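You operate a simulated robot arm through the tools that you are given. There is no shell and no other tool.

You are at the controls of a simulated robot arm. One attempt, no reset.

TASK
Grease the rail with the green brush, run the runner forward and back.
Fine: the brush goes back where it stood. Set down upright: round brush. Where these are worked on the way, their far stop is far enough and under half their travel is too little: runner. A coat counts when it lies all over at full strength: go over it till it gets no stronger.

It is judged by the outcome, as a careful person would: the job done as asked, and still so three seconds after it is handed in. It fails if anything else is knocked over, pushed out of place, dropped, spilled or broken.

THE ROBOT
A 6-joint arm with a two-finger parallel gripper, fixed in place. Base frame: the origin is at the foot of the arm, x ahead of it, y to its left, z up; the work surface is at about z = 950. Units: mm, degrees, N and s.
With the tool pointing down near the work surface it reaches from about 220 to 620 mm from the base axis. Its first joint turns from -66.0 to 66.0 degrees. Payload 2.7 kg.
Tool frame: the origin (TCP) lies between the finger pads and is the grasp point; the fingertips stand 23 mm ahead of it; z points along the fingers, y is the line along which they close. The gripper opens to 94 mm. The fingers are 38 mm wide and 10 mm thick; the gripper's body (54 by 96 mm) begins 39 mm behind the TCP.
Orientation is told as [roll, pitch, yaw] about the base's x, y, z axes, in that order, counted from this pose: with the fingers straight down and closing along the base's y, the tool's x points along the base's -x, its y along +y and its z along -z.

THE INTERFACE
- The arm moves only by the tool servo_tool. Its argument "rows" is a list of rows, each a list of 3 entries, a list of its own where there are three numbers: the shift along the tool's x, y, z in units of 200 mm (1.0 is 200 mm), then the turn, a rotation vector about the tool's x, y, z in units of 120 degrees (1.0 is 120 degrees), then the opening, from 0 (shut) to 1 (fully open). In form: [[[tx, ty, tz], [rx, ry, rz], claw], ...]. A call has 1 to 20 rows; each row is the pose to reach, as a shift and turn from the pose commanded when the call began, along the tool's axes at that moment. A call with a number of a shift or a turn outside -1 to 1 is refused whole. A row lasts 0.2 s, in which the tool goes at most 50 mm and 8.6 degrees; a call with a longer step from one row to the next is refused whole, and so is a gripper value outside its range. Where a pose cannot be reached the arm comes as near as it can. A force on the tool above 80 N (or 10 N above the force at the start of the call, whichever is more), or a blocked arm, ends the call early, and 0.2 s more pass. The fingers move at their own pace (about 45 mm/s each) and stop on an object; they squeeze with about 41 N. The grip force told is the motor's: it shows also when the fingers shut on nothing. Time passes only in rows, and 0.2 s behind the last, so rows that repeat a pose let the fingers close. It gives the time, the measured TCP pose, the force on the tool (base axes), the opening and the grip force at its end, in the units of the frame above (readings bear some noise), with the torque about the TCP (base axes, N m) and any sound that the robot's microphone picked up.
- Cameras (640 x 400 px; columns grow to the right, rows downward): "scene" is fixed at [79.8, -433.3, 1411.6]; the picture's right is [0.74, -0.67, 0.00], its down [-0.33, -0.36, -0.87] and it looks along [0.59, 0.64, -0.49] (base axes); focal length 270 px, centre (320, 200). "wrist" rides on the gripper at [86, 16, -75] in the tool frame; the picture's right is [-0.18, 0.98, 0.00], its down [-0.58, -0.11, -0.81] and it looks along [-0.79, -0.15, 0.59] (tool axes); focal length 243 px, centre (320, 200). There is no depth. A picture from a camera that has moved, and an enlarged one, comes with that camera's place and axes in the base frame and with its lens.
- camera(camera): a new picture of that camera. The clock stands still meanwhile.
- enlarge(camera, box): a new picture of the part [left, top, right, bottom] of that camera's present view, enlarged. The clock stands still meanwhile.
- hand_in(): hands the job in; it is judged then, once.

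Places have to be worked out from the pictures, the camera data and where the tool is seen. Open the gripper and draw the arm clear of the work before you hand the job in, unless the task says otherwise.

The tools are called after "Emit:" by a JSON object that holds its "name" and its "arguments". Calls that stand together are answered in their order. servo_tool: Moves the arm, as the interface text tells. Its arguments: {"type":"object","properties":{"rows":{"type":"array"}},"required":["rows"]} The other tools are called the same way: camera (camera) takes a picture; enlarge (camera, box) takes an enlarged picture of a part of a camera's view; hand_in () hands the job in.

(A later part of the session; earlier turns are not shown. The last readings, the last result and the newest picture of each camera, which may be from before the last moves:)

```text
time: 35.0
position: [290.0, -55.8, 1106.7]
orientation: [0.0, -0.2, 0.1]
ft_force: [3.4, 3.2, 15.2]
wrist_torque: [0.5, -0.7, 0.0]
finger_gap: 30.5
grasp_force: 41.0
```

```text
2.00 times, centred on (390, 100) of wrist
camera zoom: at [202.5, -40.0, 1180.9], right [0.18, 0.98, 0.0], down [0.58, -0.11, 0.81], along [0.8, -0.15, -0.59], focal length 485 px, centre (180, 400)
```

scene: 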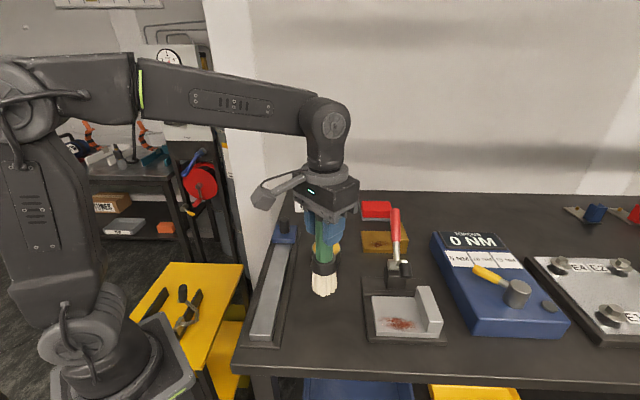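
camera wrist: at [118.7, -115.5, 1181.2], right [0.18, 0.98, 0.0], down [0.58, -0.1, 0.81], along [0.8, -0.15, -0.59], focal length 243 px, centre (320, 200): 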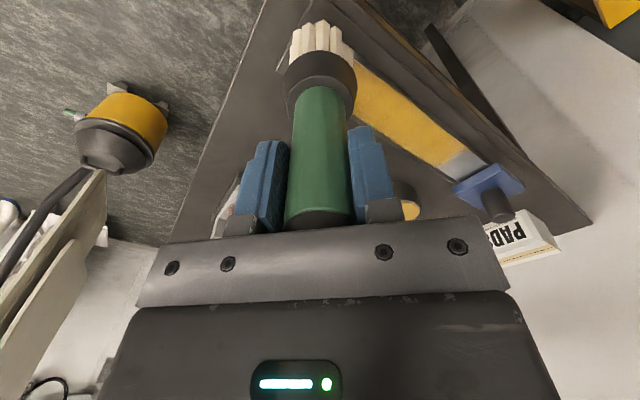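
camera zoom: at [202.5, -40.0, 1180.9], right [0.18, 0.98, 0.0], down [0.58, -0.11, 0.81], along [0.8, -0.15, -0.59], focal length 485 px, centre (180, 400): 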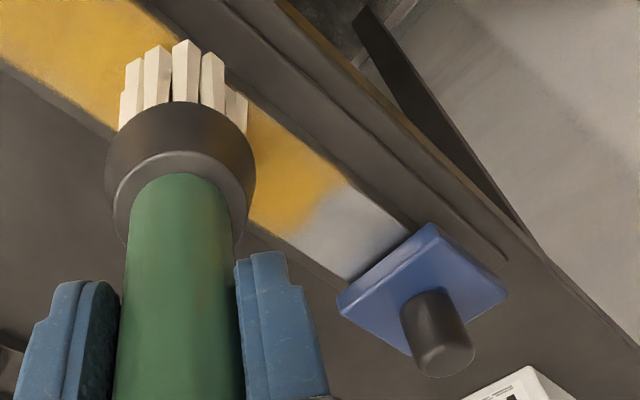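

Even with a fresh load the coat ends at the same straight line, so that looks like the end of the area that takes grease. I now go over both edges of the whole length again with the fresh load.

Emit:
{"name": "servo_tool", "arguments": {"rows": [[[0.0283, 0.0283, 0], [0, 0, 0], 0], [[0.0813, -0.0247, 0], [0, 0, 0], 0], [[0.1343, -0.0778, 0], [0, 0, 0], 0], [[0.1874, -0.1308, 0], [0, 0, 0], 0], [[0.2404, -0.1838, 0], [0, 0, 0], 0], [[0.2934, -0.2369, 0], [0, 0, 0], 0], [[0.3465, -0.2899, 0], [0, 0, 0], 0], [[0.3995, -0.3429, 0], [0, 0, 0], 0], [[0.4419, -0.3854, 0], [0, 0, 0], 0], [[0.3854, -0.4419, 0], [0, 0, 0], 0], [[0.3429, -0.3995, 0], [0, 0, 0], 0], [[0.2899, -0.3465, 0], [0, 0, 0], 0], [[0.2369, -0.2934, 0], [0, 0, 0], 0], [[0.1838, -0.2404, 0], [0, 0, 0], 0], [[0.1308, -0.1874, 0], [0, 0, 0], 0], [[0.0778, -0.1343, 0], [0, 0, 0], 0], [[0.0247, -0.0813, 0], [0, 0, 0], 0], [[-0.0283, -0.0283, 0], [0, 0, 0], 0], [[-0.0813, 0.0247, 0], [0, 0, 0], 0], [[-0.1343, 0.0778, 0], [0, 0, 0], 0]]}}

Emit:
{"name": "enlarge", "arguments": {"camera": "scene", "box": [235, 255, 325, 350]}}

```text
time: 39.2
position: [315.5, -41.1, 1107.4]
orientation: [-0.2, -0.3, 0.1]
ft_force: [-8.4, -8.3, 37.6]
wrist_torque: [-0.65, 0.99, 0.1]
finger_gap: 30.2
grasp_force: 40.8
```

```text
4.21 times, centred on (280, 302) of scene
camera zoom: at [79.0, -433.5, 1411.6], right [0.74, -0.67, 0.0], down [-0.33, -0.36, -0.87], along [0.59, 0.64, -0.49], focal length 1138 px, centre (488, -232)
```

zoom: 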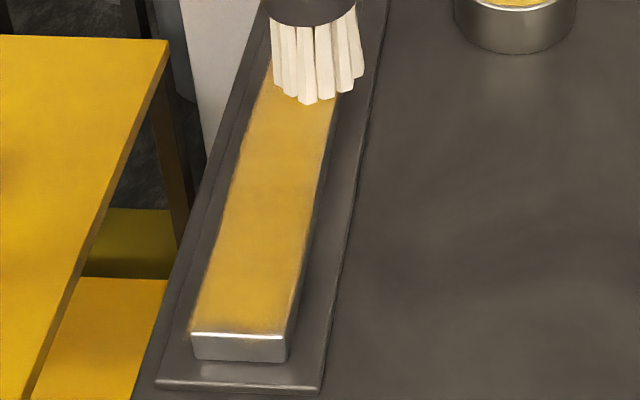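

The force rose to 38 N, more than I want. I raise the tool 1.5 mm and check how the brush sits in the grip.

Emit:
{"name": "servo_tool", "arguments": {"rows": [[[0, 0, -0.0075], [0, 0, 0], 0], [[0, 0, -0.0075], [0, 0, 0], 0]]}}

Emit:
{"name": "camera", "arguments": {"camera": "wrist"}}

Emit:
{"name": "enlarge", "arguments": {"camera": "scene", "box": [240, 170, 340, 290]}}

```text
time: 39.8
position: [316.4, -41.4, 1106.2]
orientation: [0.0, 0.0, 0.1]
ft_force: [-1.3, -6.0, 16.4]
wrist_torque: [-0.55, -0.16, -0.06]
finger_gap: 30.2
grasp_force: 41.3
```

```text
taken
camera wrist: at [229.7, -25.3, 1181.0], right [0.18, 0.98, 0.0], down [0.58, -0.11, 0.81], along [0.79, -0.15, -0.59], focal length 243 px, centre (320, 200)
```

wrist: 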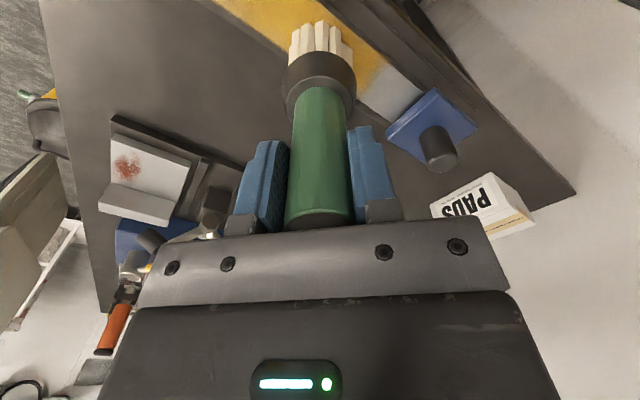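

```text
3.33 times, centred on (290, 230) of scene
camera zoom: at [79.6, -433.4, 1411.6], right [0.74, -0.67, 0.0], down [-0.33, -0.36, -0.87], along [0.59, 0.64, -0.49], focal length 901 px, centre (420, 100)
```

zoom: 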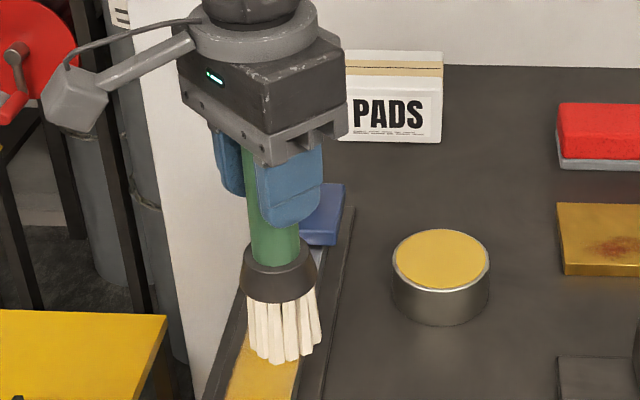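

The brush still sits straight in the grip and the force is back to 16 N. I continue to the end near the runner and read the contact force there.

Emit:
{"name": "servo_tool", "arguments": {"rows": [[[-0.053, 0.053, 0], [0, 0, 0], 0], [[-0.1061, 0.1061, 0], [0, 0, 0], 0], [[-0.1591, 0.1591, 0], [0, 0, 0], 0], [[-0.2121, 0.2121, 0], [0, 0, 0], 0], [[-0.2369, 0.2369, 0], [0, 0, 0], 0], [[-0.2086, 0.2652, 0], [0, 0, 0], 0], [[-0.2086, 0.2652, 0], [0, 0, 0], 0]]}}

Emit:
{"name": "enlarge", "arguments": {"camera": "scene", "box": [250, 205, 330, 275]}}

Emit:
{"name": "enlarge", "arguments": {"camera": "wrist", "box": [200, 0, 460, 180]}}

```text
time: 41.4
position: [357.0, 12.5, 1105.6]
orientation: [0.0, -0.2, 0.1]
ft_force: [0.5, 0.0, -1.3]
wrist_torque: [0.04, -0.08, 0.02]
finger_gap: 30.4
grasp_force: 40.9
```

```text
5.71 times, centred on (290, 240) of scene
camera zoom: at [79.8, -433.2, 1411.6], right [0.74, -0.67, 0.0], down [-0.33, -0.36, -0.87], along [0.59, 0.64, -0.49], focal length 1545 px, centre (491, -29)
```

zoom: 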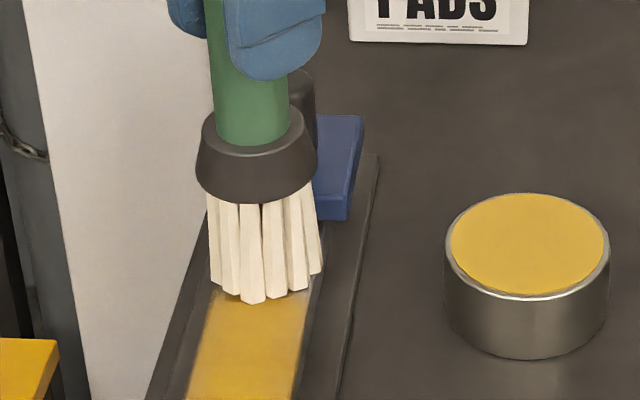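

```text
2.22 times, centred on (330, 90) of wrist
camera zoom: at [270.8, 28.4, 1181.3], right [0.18, 0.98, 0.0], down [0.58, -0.11, 0.81], along [0.79, -0.15, -0.59], focal length 539 px, centre (298, 444)
```

zoom: 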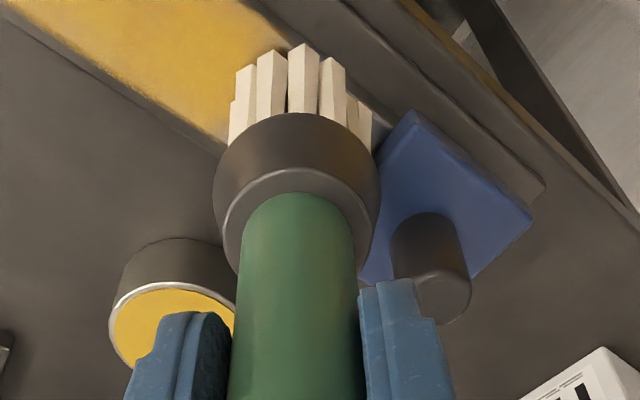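

At the runner end the force reads zero: the bristles were hovering there, so the earlier test of that strip is not conclusive. I lower in small steps until there is real contact.

Emit:
{"name": "servo_tool", "arguments": {"rows": [[[0, 0, 0.005], [0, 0, 0], 0], [[0, 0, 0.01], [0, 0, 0], 0], [[0, 0, 0.01], [0, 0, 0], 0]]}}

Emit:
{"name": "servo_tool", "arguments": {"rows": [[[0, 0, 0.004], [0, 0, 0], 0], [[0, 0, 0.008], [0, 0, 0], 0], [[0, 0, 0.008], [0, 0, 0], 0]]}}

```text
time: 42.2
position: [357.2, 13.3, 1106.1]
orientation: [0.0, -0.3, 0.0]
ft_force: [-8.5, 1.3, 27.5]
wrist_torque: [0.36, 0.71, 0.04]
finger_gap: 30.0
grasp_force: 40.9
```

```text
time: 43.0
position: [357.9, 13.8, 1105.9]
orientation: [0.0, -0.5, 0.1]
ft_force: [-10.4, -1.7, 43.4]
wrist_torque: [-0.05, 1.18, 0.05]
finger_gap: 30.3
grasp_force: 40.8
```

That overshot to 43 N; contact was less than 1 mm away. I ease up 2.5 mm to about 15–20 N and rub back and forth over this strip, then draw back to inspect it.

Emit:
{"name": "servo_tool", "arguments": {"rows": [[[0, 0, -0.0125], [0, 0, 0], 0], [[0.0283, -0.0283, -0.0125], [0, 0, 0], 0], [[0.0566, -0.0566, -0.0125], [0, 0, 0], 0], [[0.0283, -0.0283, -0.0125], [0, 0, 0], 0], [[0, 0, -0.0125], [0, 0, 0], 0], [[0, 0, -0.0125], [0, 0, 0], 0]]}}

Emit:
{"name": "servo_tool", "arguments": {"rows": [[[0.05, -0.05, 0], [0, 0, 0], 0], [[0.1, -0.1, 0], [0, 0, 0], 0], [[0.15, -0.15, 0], [0, 0, 0], 0], [[0.2, -0.2, 0], [0, 0, 0], 0], [[0.25, -0.25, 0], [0, 0, 0], 0], [[0.3, -0.3, 0], [0, 0, 0], 0]]}}

Emit:
{"name": "enlarge", "arguments": {"camera": "scene", "box": [250, 205, 330, 275]}}

Emit:
{"name": "enlarge", "arguments": {"camera": "wrist", "box": [260, 0, 520, 200]}}

```text
time: 44.4
position: [357.3, 11.8, 1106.8]
orientation: [-0.1, -0.1, 0.0]
ft_force: [-4.9, -6.1, 22.9]
wrist_torque: [-0.63, 0.23, -0.1]
finger_gap: 30.4
grasp_force: 41.1
```

```text
time: 45.8
position: [297.8, -46.1, 1106.0]
orientation: [0.0, -0.1, 0.1]
ft_force: [3.3, 3.5, 11.1]
wrist_torque: [0.45, -0.69, 0.11]
finger_gap: 30.2
grasp_force: 41.5
```

```text
5.71 times, centred on (290, 240) of scene
camera zoom: at [79.7, -433.1, 1411.7], right [0.74, -0.67, 0.0], down [-0.33, -0.36, -0.87], along [0.59, 0.64, -0.49], focal length 1545 px, centre (491, -29)
```

zoom: 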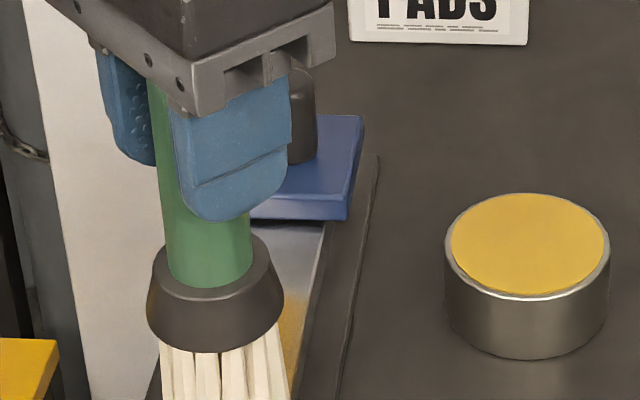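

```text
2.00 times, centred on (390, 100) of wrist
camera zoom: at [211.4, -31.2, 1181.2], right [0.18, 0.98, 0.0], down [0.58, -0.11, 0.81], along [0.79, -0.15, -0.59], focal length 485 px, centre (180, 400)
```

zoom: 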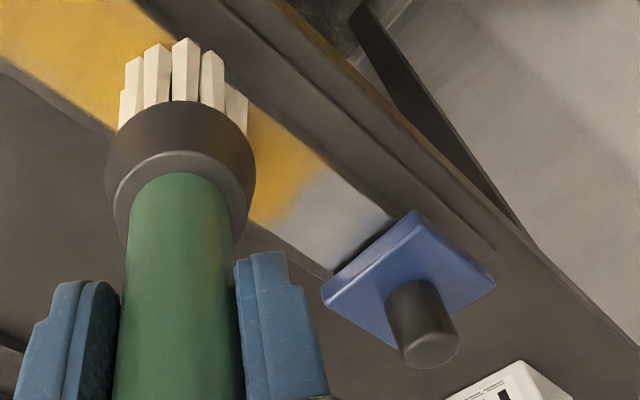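

With about 20 N of contact the strip by the runner still takes no grease, so either the brush is empty or the greasable area ends there. I redip once more to settle it and to bring the whole coat to full strength.

Emit:
{"name": "servo_tool", "arguments": {"rows": [[[0, 0, -0.06], [0, 0, 0], 0], [[0, 0, -0.15], [0, 0, 0], 0], [[0, 0, -0.235], [0, 0, 0], 0], [[-0.12, -0.01, -0.235], [0, 0, 0], 0], [[-0.25, -0.024, -0.235], [0, 0, 0], 0], [[-0.38, -0.037, -0.235], [0, 0, 0], 0], [[-0.51, -0.049, -0.235], [0, 0, 0], 0], [[-0.63, -0.061, -0.235], [0, 0, 0], 0], [[-0.7165, -0.069, -0.235], [0, 0, 0], 0], [[-0.7165, -0.069, -0.17], [0, 0, 0], 0], [[-0.7165, -0.069, -0.11], [0, 0, 0], 0], [[-0.7165, -0.069, -0.075], [0, 0, 0], 0], [[-0.7165, -0.069, -0.06], [0, 0, 0], 0], [[-0.7165, -0.069, -0.053], [0, 0, 0], 0], [[-0.7165, -0.069, -0.053], [0, 0, 0], 0]]}}

Emit:
{"name": "enlarge", "arguments": {"camera": "scene", "box": [240, 190, 380, 340]}}

```text
time: 49.0
position: [439.7, -62.3, 1115.4]
orientation: [0.0, -0.1, 0.1]
ft_force: [0.0, -1.3, -0.6]
wrist_torque: [0.03, 0.01, -0.01]
finger_gap: 30.4
grasp_force: 41.6
```

```text
2.67 times, centred on (310, 265) of scene
camera zoom: at [79.8, -433.3, 1411.6], right [0.74, -0.67, 0.0], down [-0.33, -0.36, -0.87], along [0.59, 0.64, -0.49], focal length 721 px, centre (347, 27)
```

zoom: 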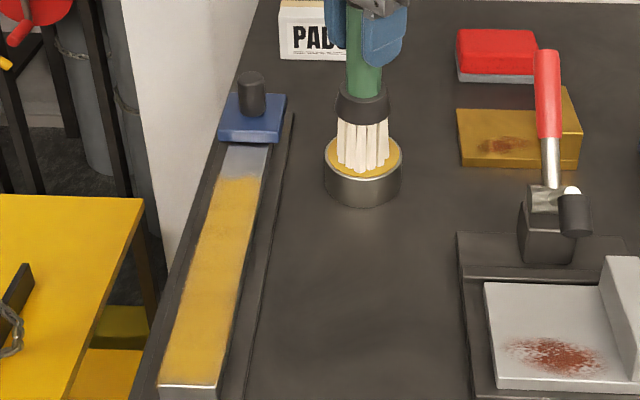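

No contact with the grease yet (-0.6 N). I lower another 2 mm.

Emit:
{"name": "servo_tool", "arguments": {"rows": [[[0, 0, 0.005], [0, 0, 0], 0], [[0, 0, 0.01], [0, 0, 0], 0], [[0, 0, 0.01], [0, 0, 0], 0]]}}

```text
time: 49.8
position: [440.4, -60.9, 1117.2]
orientation: [-0.1, -0.2, 0.2]
ft_force: [-7.1, -0.1, 19.1]
wrist_torque: [-0.07, 0.47, -0.01]
finger_gap: 30.5
grasp_force: 41.0
```

The brush is loaded with 19 N contact. I lift, move to s ≈ 258 next to the runner, and lower to about 1 mm before the expected contact.

Emit:
{"name": "servo_tool", "arguments": {"rows": [[[0, 0, 0], [0, 0, 0], 0], [[0, 0, -0.04], [0, 0, 0], 0], [[0, 0, -0.11], [0, 0, 0], 0], [[0, 0, -0.185], [0, 0, 0], 0], [[0.1, 0.083, -0.185], [0, 0, 0], 0], [[0.21, 0.173, -0.185], [0, 0, 0], 0], [[0.32, 0.264, -0.185], [0, 0, 0], 0], [[0.43, 0.355, -0.185], [0, 0, 0], 0], [[0.43, 0.355, -0.11], [0, 0, 0], 0], [[0.43, 0.355, -0.04], [0, 0, 0], 0], [[0.43, 0.355, 0.01], [0, 0, 0], 0], [[0.43, 0.355, 0.035], [0, 0, 0], 0], [[0.43, 0.355, 0.04], [0, 0, 0], 0], [[0.43, 0.355, 0.04], [0, 0, 0], 0]]}}

Emit:
{"name": "enlarge", "arguments": {"camera": "wrist", "box": [200, 0, 460, 180]}}

```text
time: 52.8
position: [353.6, 10.5, 1105.8]
orientation: [0.1, -0.3, 0.1]
ft_force: [-3.6, 1.7, 11.5]
wrist_torque: [0.27, 0.22, 0.05]
finger_gap: 30.4
grasp_force: 40.9
```

```text
2.22 times, centred on (330, 90) of wrist
camera zoom: at [268.0, 25.9, 1181.0], right [0.18, 0.98, 0.0], down [0.58, -0.11, 0.81], along [0.8, -0.15, -0.59], focal length 539 px, centre (298, 444)
```

zoom: 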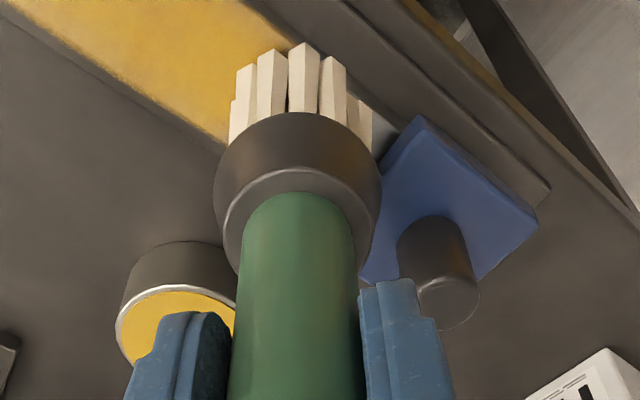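

Contact is firm (11.5 N) right beside the runner with a fresh load. I rub this strip and then draw back to see.

Emit:
{"name": "servo_tool", "arguments": {"rows": [[[-0.0141, 0.0141, 0], [0, 0, 0], 0], [[0.0071, 0.0354, 0], [0, 0, 0], 0], [[0.0495, -0.0071, 0], [0, 0, 0], 0], [[0.0071, 0.0354, 0], [0, 0, 0], 0], [[-0.0354, -0.0071, 0], [0, 0, 0], 0], [[0.0071, -0.0495, 0], [0, 0, 0], 0], [[-0.0354, -0.0071, 0], [0, 0, 0], 0], [[-0.0141, 0.0141, 0], [0, 0, 0], 0], [[0.0354, -0.0354, 0], [0, 0, 0], 0], [[0.0884, -0.0884, 0], [0, 0, 0], 0], [[0.1414, -0.1414, 0], [0, 0, 0], 0], [[0.1945, -0.1945, 0], [0, 0, 0], 0], [[0.2475, -0.2475, 0], [0, 0, 0], 0], [[0.3005, -0.3005, 0], [0, 0, 0], 0]]}}

Emit:
{"name": "enlarge", "arguments": {"camera": "wrist", "box": [260, 0, 520, 200]}}

```text
time: 55.8
position: [293.1, -51.3, 1105.9]
orientation: [0.0, 0.0, 0.0]
ft_force: [1.8, 2.0, 8.1]
wrist_torque: [0.27, -0.53, 0.04]
finger_gap: 30.1
grasp_force: 40.6
```

```text
2.00 times, centred on (390, 100) of wrist
camera zoom: at [207.0, -35.1, 1181.3], right [0.18, 0.98, 0.0], down [0.58, -0.11, 0.81], along [0.79, -0.15, -0.59], focal length 485 px, centre (180, 400)
```

zoom: 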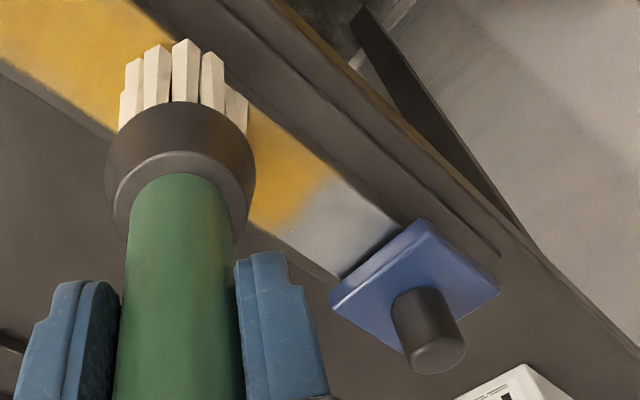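

The fresh, firmly pressed brush leaves nothing on that strip, so the greasable area ends there. I now go over the coated length again, along the left edge down and up the middle.

Emit:
{"name": "servo_tool", "arguments": {"rows": [[[0.0283, 0.0283, 0], [0, 0, 0], 0], [[0.0813, -0.0247, 0], [0, 0, 0], 0], [[0.1343, -0.0778, 0], [0, 0, 0], 0], [[0.1874, -0.1308, 0], [0, 0, 0], 0], [[0.2404, -0.1838, 0], [0, 0, 0], 0], [[0.2934, -0.2369, 0], [0, 0, 0], 0], [[0.3465, -0.2899, 0], [0, 0, 0], 0], [[0.3995, -0.3429, 0], [0, 0, 0], 0], [[0.4525, -0.396, 0], [0, 0, 0], 0], [[0.4773, -0.4207, 0], [0, 0, 0], 0], [[0.449, -0.449, 0], [0, 0, 0], 0], [[0.396, -0.396, 0], [0, 0, 0], 0], [[0.3429, -0.3429, 0], [0, 0, 0], 0], [[0.2899, -0.2899, 0], [0, 0, 0], 0], [[0.2369, -0.2369, 0], [0, 0, 0], 0], [[0.1838, -0.1838, 0], [0, 0, 0], 0], [[0.1308, -0.1308, 0], [0, 0, 0], 0], [[0.0778, -0.0778, 0], [0, 0, 0], 0], [[0.0247, -0.0247, 0], [0, 0, 0], 0], [[-0.0283, 0.0283, 0], [0, 0, 0], 0]]}}

Emit:
{"name": "enlarge", "arguments": {"camera": "scene", "box": [230, 250, 330, 350]}}

```text
time: 60.0
position: [300.4, -45.3, 1108.2]
orientation: [0.0, -0.1, 0.1]
ft_force: [0.4, 1.0, -1.1]
wrist_torque: [-0.01, -0.03, -0.03]
finger_gap: 30.4
grasp_force: 41.0
```

```text
4.00 times, centred on (280, 300) of scene
camera zoom: at [79.8, -433.3, 1411.6], right [0.74, -0.67, 0.0], down [-0.33, -0.36, -0.87], along [0.59, 0.64, -0.49], focal length 1081 px, centre (480, -200)
```

zoom: 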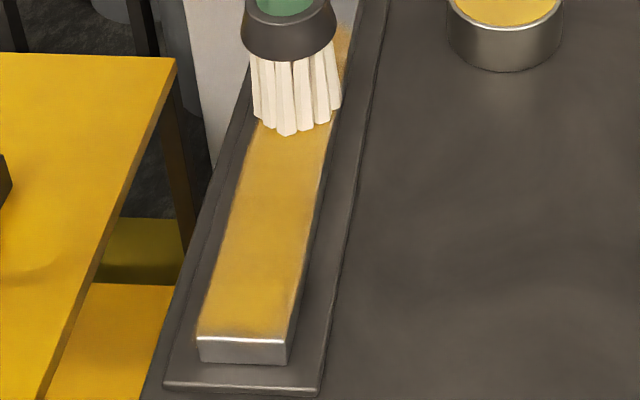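

Contact was lost on this pass (-1.1 N), the brush having slid up slightly in the grip. I lower in small steps to regain light contact.

Emit:
{"name": "servo_tool", "arguments": {"rows": [[[0, 0, 0.005], [0, 0, 0], 0], [[0, 0, 0.01], [0, 0, 0], 0], [[0, 0, 0.01], [0, 0, 0], 0]]}}

Emit:
{"name": "enlarge", "arguments": {"camera": "wrist", "box": [220, 0, 420, 250]}}

```text
time: 60.8
position: [299.2, -44.3, 1106.6]
orientation: [-0.1, -0.3, 0.0]
ft_force: [-7.6, 2.0, 30.8]
wrist_torque: [0.43, 0.86, 0.04]
finger_gap: 30.0
grasp_force: 41.3
```

```text
1.60 times, centred on (320, 125) of wrist
camera zoom: at [213.2, -29.2, 1180.6], right [0.18, 0.98, 0.0], down [0.58, -0.11, 0.81], along [0.8, -0.15, -0.59], focal length 388 px, centre (320, 320)
```

zoom: 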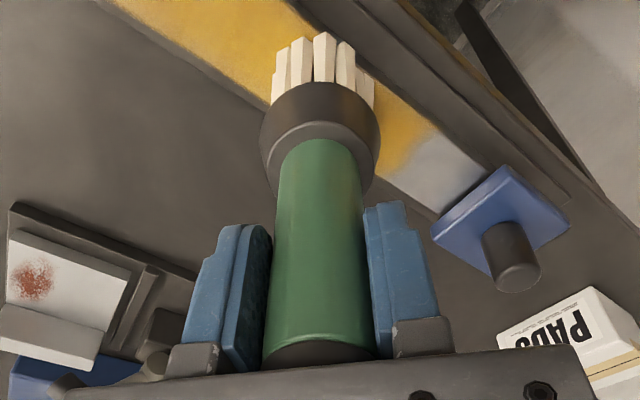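

The contact is stiff (31 N after 2 mm), so I raise 1.2 mm and make a pass up the middle and back down along the right edge.

Emit:
{"name": "servo_tool", "arguments": {"rows": [[[0, 0, -0.006], [0, 0, 0], 0], [[-0.053, 0.053, -0.006], [0, 0, 0], 0], [[-0.1061, 0.1061, -0.006], [0, 0, 0], 0], [[-0.1591, 0.1591, -0.006], [0, 0, 0], 0], [[-0.2121, 0.2121, -0.006], [0, 0, 0], 0], [[-0.2546, 0.2546, -0.006], [0, 0, 0], 0], [[-0.2828, 0.2263, -0.006], [0, 0, 0], 0], [[-0.2298, 0.1732, -0.006], [0, 0, 0], 0], [[-0.1768, 0.1202, -0.006], [0, 0, 0], 0], [[-0.1237, 0.0672, -0.006], [0, 0, 0], 0], [[-0.0707, 0.0141, -0.006], [0, 0, 0], 0], [[-0.0177, -0.0389, -0.006], [0, 0, 0], 0], [[0.0354, -0.0919, -0.006], [0, 0, 0], 0], [[0.0884, -0.145, -0.006], [0, 0, 0], 0], [[0.1414, -0.198, -0.006], [0, 0, 0], 0], [[0.1945, -0.251, -0.006], [0, 0, 0], 0], [[0.2475, -0.3041, -0.006], [0, 0, 0], 0], [[0.3005, -0.3571, -0.006], [0, 0, 0], 0], [[0.3536, -0.4101, -0.006], [0, 0, 0], 0], [[0.4066, -0.4632, -0.006], [0, 0, 0], 0]]}}

Emit:
{"name": "enlarge", "arguments": {"camera": "scene", "box": [230, 205, 330, 350]}}

Emit:
{"name": "enlarge", "arguments": {"camera": "wrist", "box": [260, 0, 520, 200]}}

```text
time: 65.0
position: [218.8, -137.0, 1106.8]
orientation: [-0.1, -0.2, 0.1]
ft_force: [4.7, 6.0, 18.2]
wrist_torque: [0.54, -0.74, 0.06]
finger_gap: 30.1
grasp_force: 41.1
```

```text
2.76 times, centred on (280, 278) of scene
camera zoom: at [79.8, -433.0, 1411.7], right [0.74, -0.67, 0.0], down [-0.33, -0.36, -0.87], along [0.59, 0.64, -0.49], focal length 746 px, centre (430, -14)
```

zoom: 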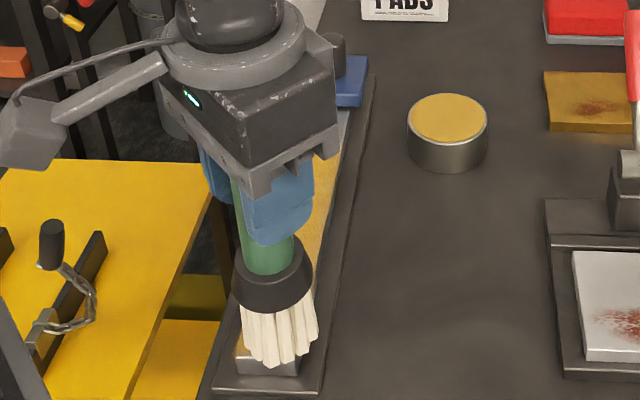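

```text
2.00 times, centred on (390, 100) of wrist
camera zoom: at [132.9, -121.2, 1180.7], right [0.18, 0.98, 0.0], down [0.58, -0.11, 0.81], along [0.8, -0.15, -0.59], focal length 485 px, centre (180, 400)
```

zoom: 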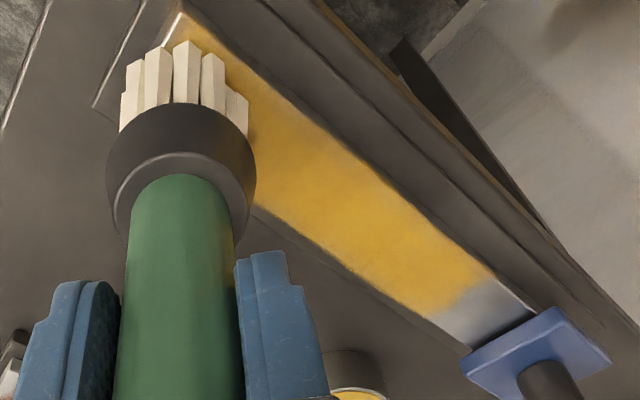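

Contact was good on this pass (18 N at the end). I make another pass up along the left edge and back along the right edge at the far end.

Emit:
{"name": "servo_tool", "arguments": {"rows": [[[0.0354, -0.0354, 0], [0, 0, 0], 0], [[0.0919, 0.0212, 0], [0, 0, 0], 0], [[0.0389, 0.0742, 0], [0, 0, 0], 0], [[-0.0141, 0.1273, 0], [0, 0, 0], 0], [[-0.0672, 0.1803, 0], [0, 0, 0], 0], [[-0.1202, 0.2333, 0], [0, 0, 0], 0], [[-0.1732, 0.2864, 0], [0, 0, 0], 0], [[-0.2263, 0.3394, 0], [0, 0, 0], 0], [[-0.2793, 0.3924, 0], [0, 0, 0], 0], [[-0.3323, 0.4455, 0], [0, 0, 0], 0], [[-0.3854, 0.4985, 0], [0, 0, 0], 0], [[-0.4384, 0.5515, 0], [0, 0, 0], 0], [[-0.4914, 0.6046, 0], [0, 0, 0], 0], [[-0.5445, 0.6576, 0], [0, 0, 0], 0], [[-0.5975, 0.7106, 0], [0, 0, 0], 0], [[-0.6329, 0.746, 0], [0, 0, 0], 0], [[-0.6965, 0.6824, 0], [0, 0, 0], 0], [[-0.6435, 0.6293, 0], [0, 0, 0], 0], [[-0.5904, 0.5763, 0], [0, 0, 0], 0], [[-0.5374, 0.5233, 0], [0, 0, 0], 0]]}}

Emit:
{"name": "enlarge", "arguments": {"camera": "scene", "box": [230, 205, 330, 350]}}

```text
time: 69.2
position: [327.6, -32.1, 1107.3]
orientation: [0.1, -0.3, 0.0]
ft_force: [4.9, 4.0, 15.2]
wrist_torque: [0.62, -0.86, 0.02]
finger_gap: 30.1
grasp_force: 40.8
```

```text
2.76 times, centred on (280, 278) of scene
camera zoom: at [79.7, -433.1, 1411.7], right [0.74, -0.67, 0.0], down [-0.33, -0.36, -0.87], along [0.59, 0.64, -0.49], focal length 746 px, centre (430, -14)
```

zoom: 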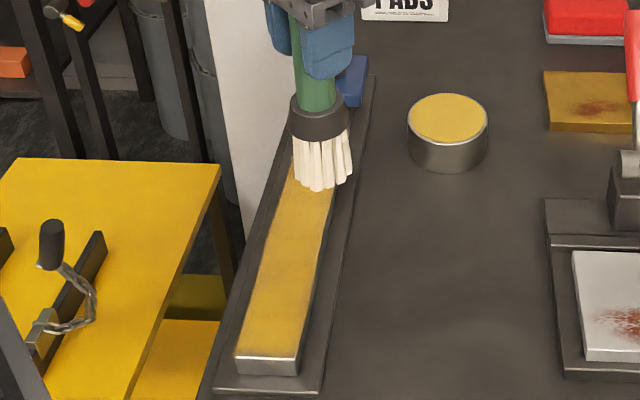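

Contact held at 15 N. I finish with one pass down the right edge to the near end, then lift and move the brush aside to inspect the coat.

Emit:
{"name": "servo_tool", "arguments": {"rows": [[[0.053, -0.053, 0], [0, 0, 0], 0], [[0.1061, -0.1061, 0], [0, 0, 0], 0], [[0.1591, -0.1591, 0], [0, 0, 0], 0], [[0.2121, -0.2121, 0], [0, 0, 0], 0], [[0.2652, -0.2652, 0], [0, 0, 0], 0], [[0.3182, -0.3182, 0], [0, 0, 0], 0], [[0.3712, -0.3712, 0], [0, 0, 0], 0], [[0.4243, -0.4243, 0], [0, 0, 0], 0], [[0.4773, -0.4773, 0], [0, 0, 0], 0], [[0.5303, -0.5303, 0], [0, 0, 0], 0], [[0.5657, -0.5657, 0], [0, 0, 0], 0], [[0.5657, -0.5657, -0.05], [0, 0, 0], 0], [[0.5657, -0.5657, -0.14], [0, 0, 0], 0], [[0.5657, -0.5657, -0.235], [0, 0, 0], 0], [[0.42, -0.6, -0.235], [0, 0, 0], 0], [[0.25, -0.62, -0.235], [0, 0, 0], 0], [[0.08, -0.63, -0.235], [0, 0, 0], 0], [[-0.03, -0.65, -0.235], [0, 0, 0], 0]]}}

Emit:
{"name": "enlarge", "arguments": {"camera": "scene", "box": [230, 205, 330, 350]}}

Emit:
{"name": "enlarge", "arguments": {"camera": "scene", "box": [255, 225, 325, 285]}}

Emit:
{"name": "enlarge", "arguments": {"camera": "scene", "box": [235, 275, 325, 350]}}

Emit:
{"name": "camera", "arguments": {"camera": "wrist"}}

```text
time: 73.0
position: [331.3, -163.8, 1153.7]
orientation: [0.1, -0.1, 0.0]
ft_force: [-0.3, 0.0, -0.6]
wrist_torque: [-0.03, 0.02, 0.0]
finger_gap: 30.4
grasp_force: 41.0
```

```text
2.76 times, centred on (280, 278) of scene
camera zoom: at [79.8, -433.3, 1411.6], right [0.74, -0.67, 0.0], down [-0.33, -0.36, -0.87], along [0.59, 0.64, -0.49], focal length 746 px, centre (430, -14)
```

zoom: 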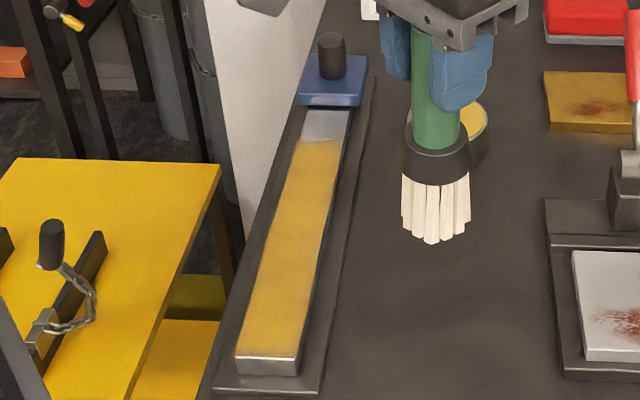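

```text
6.67 times, centred on (290, 255) of scene
camera zoom: at [79.8, -433.3, 1411.6], right [0.74, -0.67, 0.0], down [-0.33, -0.36, -0.87], along [0.59, 0.64, -0.49], focal length 1802 px, centre (520, -167)
```

zoom: 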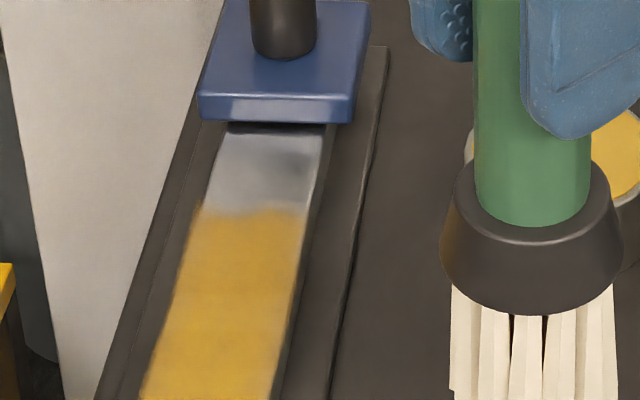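

```text
5.33 times, centred on (280, 312) of scene
camera zoom: at [79.8, -433.3, 1411.6], right [0.74, -0.67, 0.0], down [-0.33, -0.36, -0.87], along [0.59, 0.64, -0.49], focal length 1442 px, centre (533, -400)
```

zoom: 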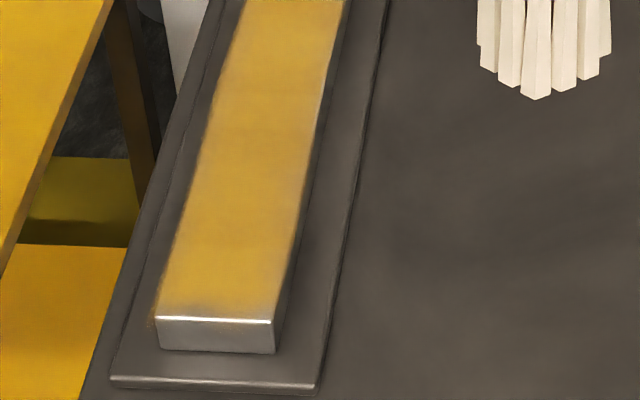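

```text
taken
camera wrist: at [245.2, -147.5, 1227.8], right [0.18, 0.98, 0.0], down [0.58, -0.11, 0.81], along [0.79, -0.15, -0.59], focal length 243 px, centre (320, 200)
```

wrist: 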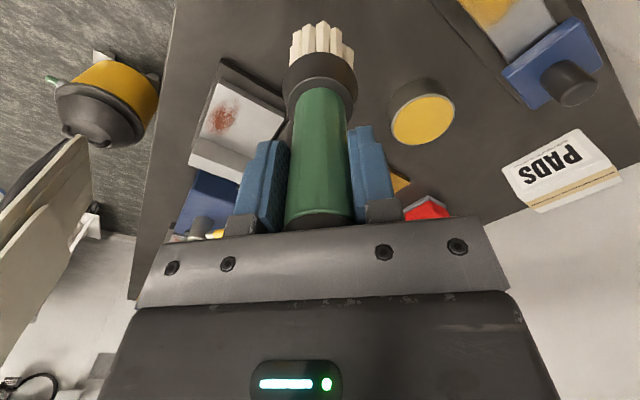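

The coat looks even and no stronger than before, so it is at full strength. The brush is now nearly over its home spot; I align to (334, -164) and lower to just above the table.

Emit:
{"name": "servo_tool", "arguments": {"rows": [[[-0.012, -0.0125, 0], [0, 0, 0], 0], [[-0.012, -0.0125, 0.1], [0, 0, 0], 0], [[-0.012, -0.0125, 0.2], [0, 0, 0], 0], [[-0.012, -0.0125, 0.27], [0, 0, 0], 0], [[-0.012, -0.0125, 0.305], [0, 0, 0], 0], [[-0.012, -0.0125, 0.315], [0, 0, 0], 0], [[-0.012, -0.0125, 0.315], [0, 0, 0], 0]]}}

Emit:
{"name": "enlarge", "arguments": {"camera": "scene", "box": [270, 205, 390, 335]}}

```text
time: 74.6
position: [333.9, -165.2, 1089.5]
orientation: [0.1, -0.1, 0.1]
ft_force: [-0.5, 0.2, -0.8]
wrist_torque: [0.0, 0.03, 0.0]
finger_gap: 30.2
grasp_force: 40.6
```

```text
3.08 times, centred on (330, 270) of scene
camera zoom: at [79.8, -433.3, 1411.6], right [0.74, -0.67, 0.0], down [-0.33, -0.36, -0.87], along [0.59, 0.64, -0.49], focal length 832 px, centre (289, -15)
```

zoom: 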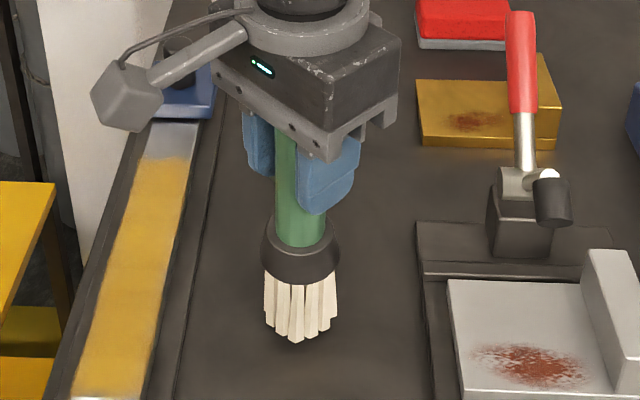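

The bristles hover a few mm above the table and about 1.5 mm left of the original spot. I correct that and lower in small steps to the table.

Emit:
{"name": "servo_tool", "arguments": {"rows": [[[-0.0055, -0.005, 0.005], [0, 0, 0], 0], [[-0.0055, -0.005, 0.01], [0, 0, 0], 0], [[-0.0055, -0.005, 0.015], [0, 0, 0], 0], [[-0.0055, -0.005, 0.015], [0, 0, 0], 0]]}}

```text
time: 75.6
position: [336.2, -166.6, 1085.6]
orientation: [0.0, -0.2, 0.1]
ft_force: [-1.0, -0.5, 0.0]
wrist_torque: [0.01, 0.0, -0.04]
finger_gap: 30.2
grasp_force: 41.0
```

Not yet in contact. I lower 1 mm more at a time.

Emit:
{"name": "servo_tool", "arguments": {"rows": [[[0, 0, 0.005], [0, 0, 0], 0], [[0, 0, 0.005], [0, 0, 0], 0]]}}

```text
time: 76.2
position: [336.3, -166.3, 1085.1]
orientation: [0.0, 0.0, 0.2]
ft_force: [-0.5, 0.7, -1.1]
wrist_torque: [-0.01, -0.01, -0.03]
finger_gap: 30.2
grasp_force: 41.3
```

Still only the brush's own weight. I lower another millimetre.

Emit:
{"name": "servo_tool", "arguments": {"rows": [[[0, 0, 0.005], [0, 0, 0], 0], [[0, 0, 0.005], [0, 0, 0], 0]]}}

Emit:
{"name": "enlarge", "arguments": {"camera": "scene", "box": [270, 205, 390, 335]}}

```text
time: 76.8
position: [336.6, -166.3, 1083.1]
orientation: [0.1, -0.1, 0.2]
ft_force: [0.3, -0.7, -1.3]
wrist_torque: [0.0, 0.0, 0.0]
finger_gap: 30.2
grasp_force: 41.3
```

```text
3.08 times, centred on (330, 270) of scene
camera zoom: at [79.8, -433.3, 1411.6], right [0.74, -0.67, 0.0], down [-0.33, -0.36, -0.87], along [0.59, 0.64, -0.49], focal length 832 px, centre (289, -15)
```

zoom: 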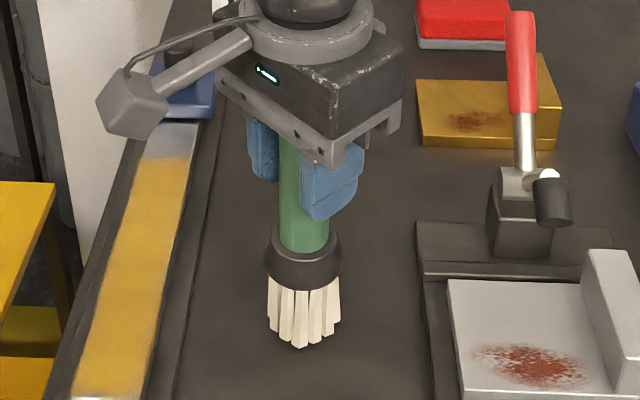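

The sideways position now matches the original picture; still no contact force. I lower one more millimetre.

Emit:
{"name": "servo_tool", "arguments": {"rows": [[[0, 0, 0.005], [0, 0, 0], 0], [[0, 0, 0.005], [0, 0, 0], 0]]}}

```text
time: 77.4
position: [335.8, -166.4, 1083.6]
orientation: [-0.1, -0.2, 0.2]
ft_force: [0.6, -0.2, -1.2]
wrist_torque: [0.01, 0.01, 0.01]
finger_gap: 30.2
grasp_force: 40.7
```

Still hanging free (-1.2 N). I go on down by a millimetre.

Emit:
{"name": "servo_tool", "arguments": {"rows": [[[0, 0, 0.005], [0, 0, 0], 0], [[0, 0, 0.005], [0, 0, 0], 0]]}}

```text
time: 78.0
position: [336.4, -165.4, 1083.5]
orientation: [0.1, -0.1, 0.1]
ft_force: [-0.1, 0.1, -1.0]
wrist_torque: [-0.02, -0.03, -0.03]
finger_gap: 30.2
grasp_force: 40.7
```

Still about -1 N, only the brush's weight. One more millimetre down.

Emit:
{"name": "servo_tool", "arguments": {"rows": [[[0, 0, 0.005], [0, 0, 0], 0], [[0, 0, 0.005], [0, 0, 0], 0]]}}

Emit:
{"name": "enlarge", "arguments": {"camera": "scene", "box": [290, 265, 360, 335]}}

```text
time: 78.6
position: [335.8, -167.2, 1082.4]
orientation: [-0.1, -0.1, 0.1]
ft_force: [-3.5, 0.6, 7.8]
wrist_torque: [0.2, 0.23, 0.04]
finger_gap: 30.2
grasp_force: 40.7
```

```text
5.71 times, centred on (325, 300) of scene
camera zoom: at [79.6, -433.2, 1411.6], right [0.74, -0.67, 0.0], down [-0.33, -0.36, -0.87], along [0.59, 0.64, -0.49], focal length 1545 px, centre (291, -371)
```

zoom: 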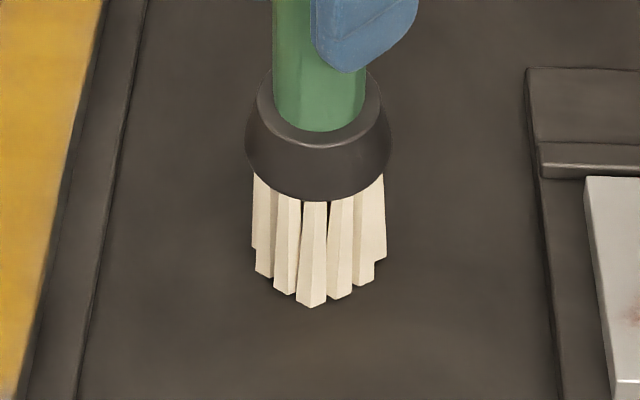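

The brush stands on the table (7.8 N) and its bristle tips match their original pixel position within half a pixel. I ease the press slightly and open the gripper.

Emit:
{"name": "servo_tool", "arguments": {"rows": [[[0, 0, -0.003], [0, 0, 0], 0], [[0, 0, -0.003], [0, 0, 0], 0.35], [[0, 0, -0.003], [0, 0, 0], 0.5], [[0, 0, -0.003], [0, 0, 0], 0.7], [[0, 0, -0.003], [0, 0, 0], 1], [[0, 0, -0.003], [0, 0, 0], 1], [[0, 0, -0.003], [0, 0, 0], 1]]}}

Emit:
{"name": "enlarge", "arguments": {"camera": "scene", "box": [270, 205, 390, 335]}}

Emit:
{"name": "camera", "arguments": {"camera": "wrist"}}

```text
time: 80.2
position: [335.6, -166.3, 1082.6]
orientation: [-0.1, -0.1, 0.1]
ft_force: [-1.0, -1.1, 10.0]
wrist_torque: [0.03, 0.01, -0.04]
finger_gap: 94.2
grasp_force: 0.1
```

```text
3.08 times, centred on (330, 270) of scene
camera zoom: at [79.6, -433.2, 1411.6], right [0.74, -0.67, 0.0], down [-0.33, -0.36, -0.87], along [0.59, 0.64, -0.49], focal length 832 px, centre (289, -15)
```

zoom: 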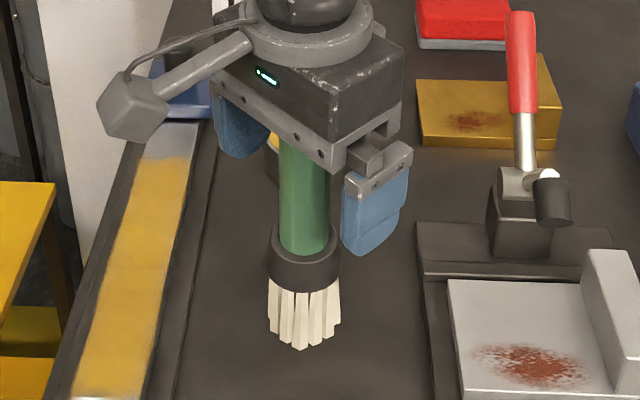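

```text
taken
camera wrist: at [249.8, -150.7, 1157.1], right [0.18, 0.98, 0.0], down [0.58, -0.11, 0.81], along [0.79, -0.15, -0.59], focal length 243 px, centre (320, 200)
```

wrist: 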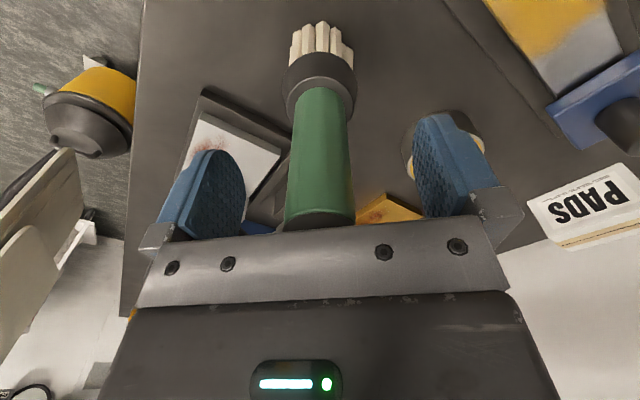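

The gripper is open and the brush stands upright, with the palm still resting on its cap. I raise straight up 130 mm to clear it.

Emit:
{"name": "servo_tool", "arguments": {"rows": [[[0, 0, -0.02], [0, 0, 0], 1], [[0, 0, -0.06], [0, 0, 0], 1], [[0, 0, -0.13], [0, 0, 0], 1], [[0, 0, -0.22], [0, 0, 0], 1], [[0, 0, -0.33], [0, 0, 0], 1], [[0, 0, -0.44], [0, 0, 0], 1], [[0, 0, -0.55], [0, 0, 0], 1], [[0, 0, -0.65], [0, 0, 0], 1], [[0, 0, -0.65], [0, 0, 0], 1]]}}

Emit:
{"name": "enlarge", "arguments": {"camera": "scene", "box": [230, 180, 390, 360]}}

Emit:
{"name": "camera", "arguments": {"camera": "wrist"}}

```text
time: 82.2
position: [335.5, -165.5, 1212.4]
orientation: [0.0, -0.1, 0.1]
ft_force: [-0.6, -0.4, 1.1]
wrist_torque: [0.01, 0.02, -0.01]
finger_gap: 94.0
grasp_force: 0.1
```

```text
2.22 times, centred on (310, 270) of scene
camera zoom: at [79.8, -433.3, 1411.6], right [0.74, -0.67, 0.0], down [-0.33, -0.36, -0.87], along [0.59, 0.64, -0.49], focal length 601 px, centre (342, 44)
```

zoom: 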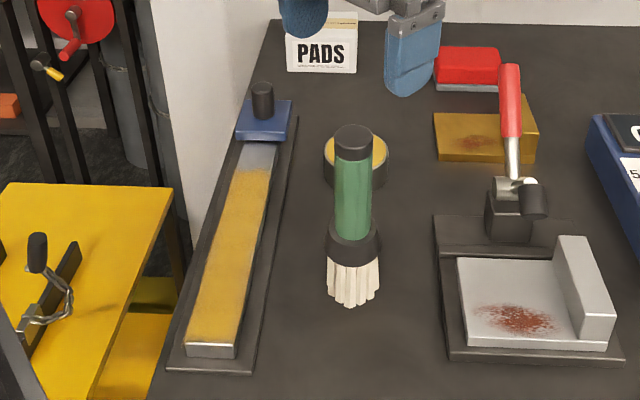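

```text
taken
camera wrist: at [248.9, -150.5, 1287.1], right [0.18, 0.98, 0.0], down [0.58, -0.11, 0.81], along [0.79, -0.15, -0.59], focal length 243 px, centre (320, 200)
```

wrist: 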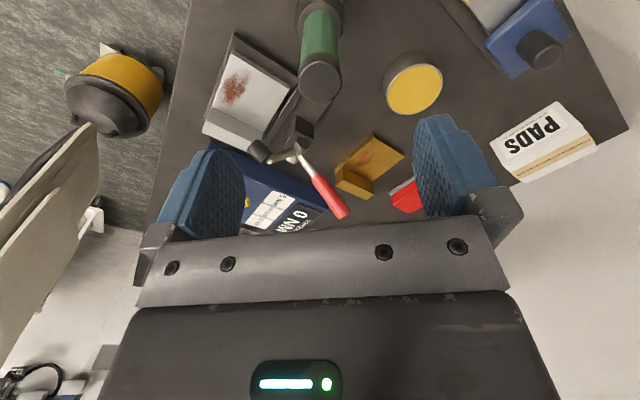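

The brush stands exactly where it was, and the coat is even. Next the runner: I move over to it while turning the gripper 45° so that the fingers close along the rail direction.

Emit:
{"name": "servo_tool", "arguments": {"rows": [[[-0.04, 0.115, 0], [0, 0, 0.06], 1], [[-0.085, 0.235, 0], [0, 0, 0.12], 1], [[-0.13, 0.355, 0], [0, 0, 0.18], 1], [[-0.17, 0.475, 0], [0, 0, 0.24], 1], [[-0.215, 0.595, 0], [0, 0, 0.3], 1], [[-0.26, 0.715, 0], [0, 0, 0.35], 1], [[-0.3, 0.835, 0], [0, 0, 0.375], 1], [[-0.34, 0.95, 0], [0, 0, 0.375], 1], [[-0.34, 0.95, 0], [0, 0, 0.375], 1]]}}

Emit:
{"name": "camera", "arguments": {"camera": "wrist"}}

Emit:
{"name": "camera", "arguments": {"camera": "scene"}}

```text
time: 84.2
position: [403.4, 25.0, 1213.1]
orientation: [0.1, 0.0, -45.0]
ft_force: [-0.3, 0.3, -0.3]
wrist_torque: [0.02, -0.01, -0.01]
finger_gap: 93.9
grasp_force: 0.0
```

```text
taken
camera wrist: at [353.7, 96.4, 1287.8], right [0.82, 0.57, 0.0], down [0.33, -0.49, 0.81], along [0.46, -0.67, -0.59], focal length 243 px, centre (320, 200)
```

wrist: 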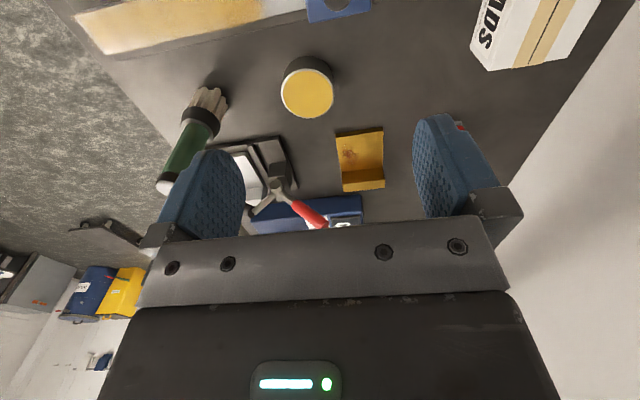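

```text
taken
```

scene: 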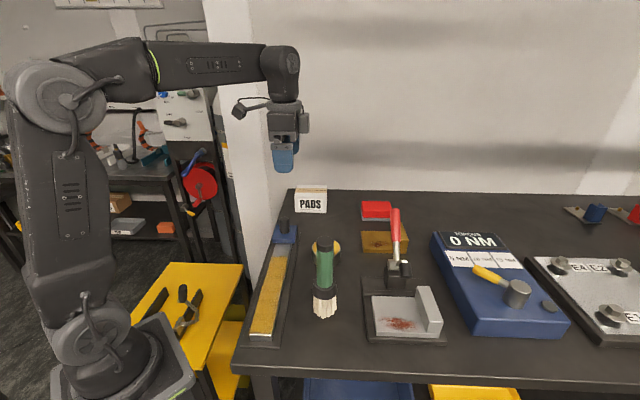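

The gripper is turned 45°. I estimate the knob at about (401, 58) with its top near z = 1025; I move above it at z ≈ 1113 and check.

Emit:
{"name": "servo_tool", "arguments": {"rows": [[[0.06, 0.054, 0.05], [0, 0, 0], 1], [[0.1223, 0.108, 0.15], [0, 0, 0], 1], [[0.1223, 0.108, 0.27], [0, 0, 0], 1], [[0.1223, 0.108, 0.39], [0, 0, 0], 1], [[0.1223, 0.108, 0.5], [0, 0, 0], 1], [[0.1223, 0.108, 0.5], [0, 0, 0], 1]]}}

Emit:
{"name": "camera", "arguments": {"camera": "wrist"}}

Emit:
{"name": "enlarge", "arguments": {"camera": "scene", "box": [230, 140, 350, 270]}}

```text
time: 85.6
position: [401.2, 55.8, 1112.6]
orientation: [0.1, -0.2, -44.8]
ft_force: [-0.2, -0.9, -0.4]
wrist_torque: [-0.02, 0.0, 0.0]
finger_gap: 94.0
grasp_force: 0.1
```

```text
taken
camera wrist: at [351.4, 127.8, 1187.5], right [0.82, 0.57, 0.0], down [0.33, -0.49, 0.81], along [0.46, -0.67, -0.59], focal length 243 px, centre (320, 200)
```

wrist: 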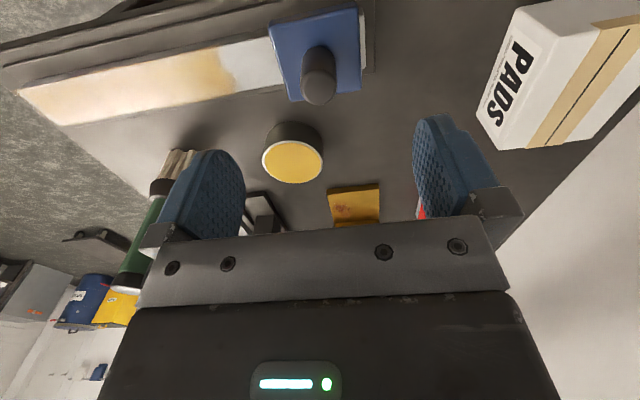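

```text
3.08 times, centred on (290, 205) of scene
camera zoom: at [79.8, -433.3, 1411.6], right [0.74, -0.67, 0.0], down [-0.33, -0.36, -0.87], along [0.59, 0.64, -0.49], focal length 832 px, centre (412, 185)
```

zoom: 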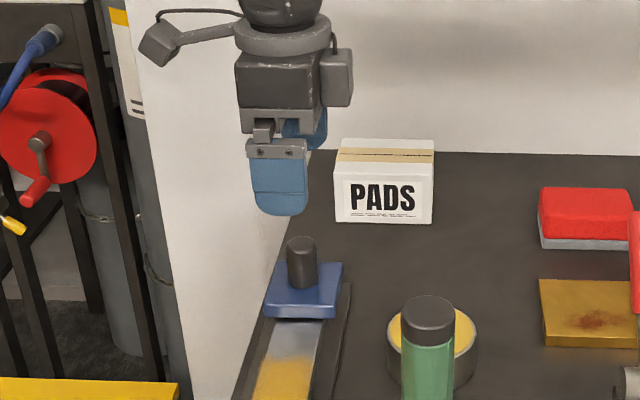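

The knob is aligned along the closing direction; laterally I shift 3 mm. I descend to z ≈ 1018 so the fingertips stay about 10 mm above the runner plate.

Emit:
{"name": "servo_tool", "arguments": {"rows": [[[-0.015, 0, 0.1], [0, 0, 0], 1], [[-0.015, 0, 0.2], [0, 0, 0], 1], [[-0.015, 0, 0.3], [0, 0, 0], 1], [[-0.015, 0, 0.39], [0, 0, 0], 1], [[-0.015, 0, 0.44], [0, 0, 0], 1], [[-0.015, 0, 0.47], [0, 0, 0], 1], [[-0.015, 0, 0.47], [0, 0, 0], 1]]}}

Emit:
{"name": "camera", "arguments": {"camera": "wrist"}}

Emit:
{"name": "enlarge", "arguments": {"camera": "scene", "box": [230, 160, 340, 270]}}

```text
time: 87.2
position: [403.9, 54.7, 1018.5]
orientation: [0.0, -0.1, -44.9]
ft_force: [0.3, -0.5, -0.1]
wrist_torque: [0.02, -0.03, -0.01]
finger_gap: 93.9
grasp_force: 0.1
```

```text
taken
camera wrist: at [353.9, 126.9, 1092.8], right [0.82, 0.57, 0.0], down [0.33, -0.49, 0.81], along [0.46, -0.67, -0.59], focal length 243 px, centre (320, 200)
```

wrist: 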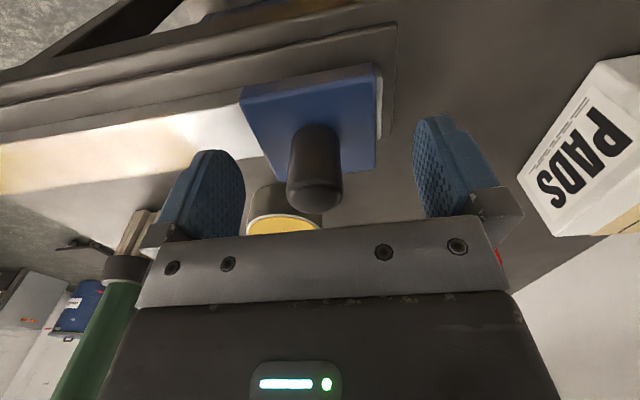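

```text
3.64 times, centred on (285, 215) of scene
camera zoom: at [79.8, -433.3, 1411.6], right [0.74, -0.67, 0.0], down [-0.33, -0.36, -0.87], along [0.59, 0.64, -0.49], focal length 983 px, centre (447, 146)
```

zoom: 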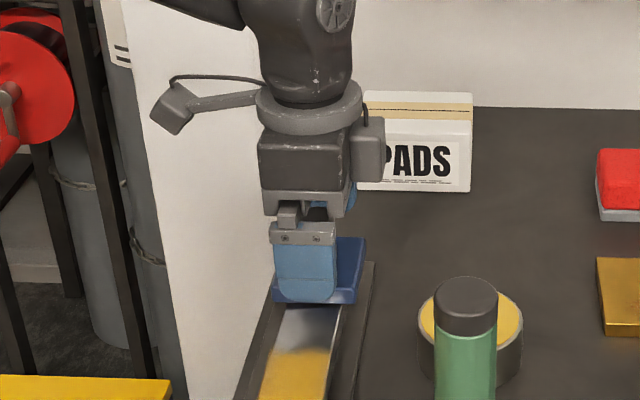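

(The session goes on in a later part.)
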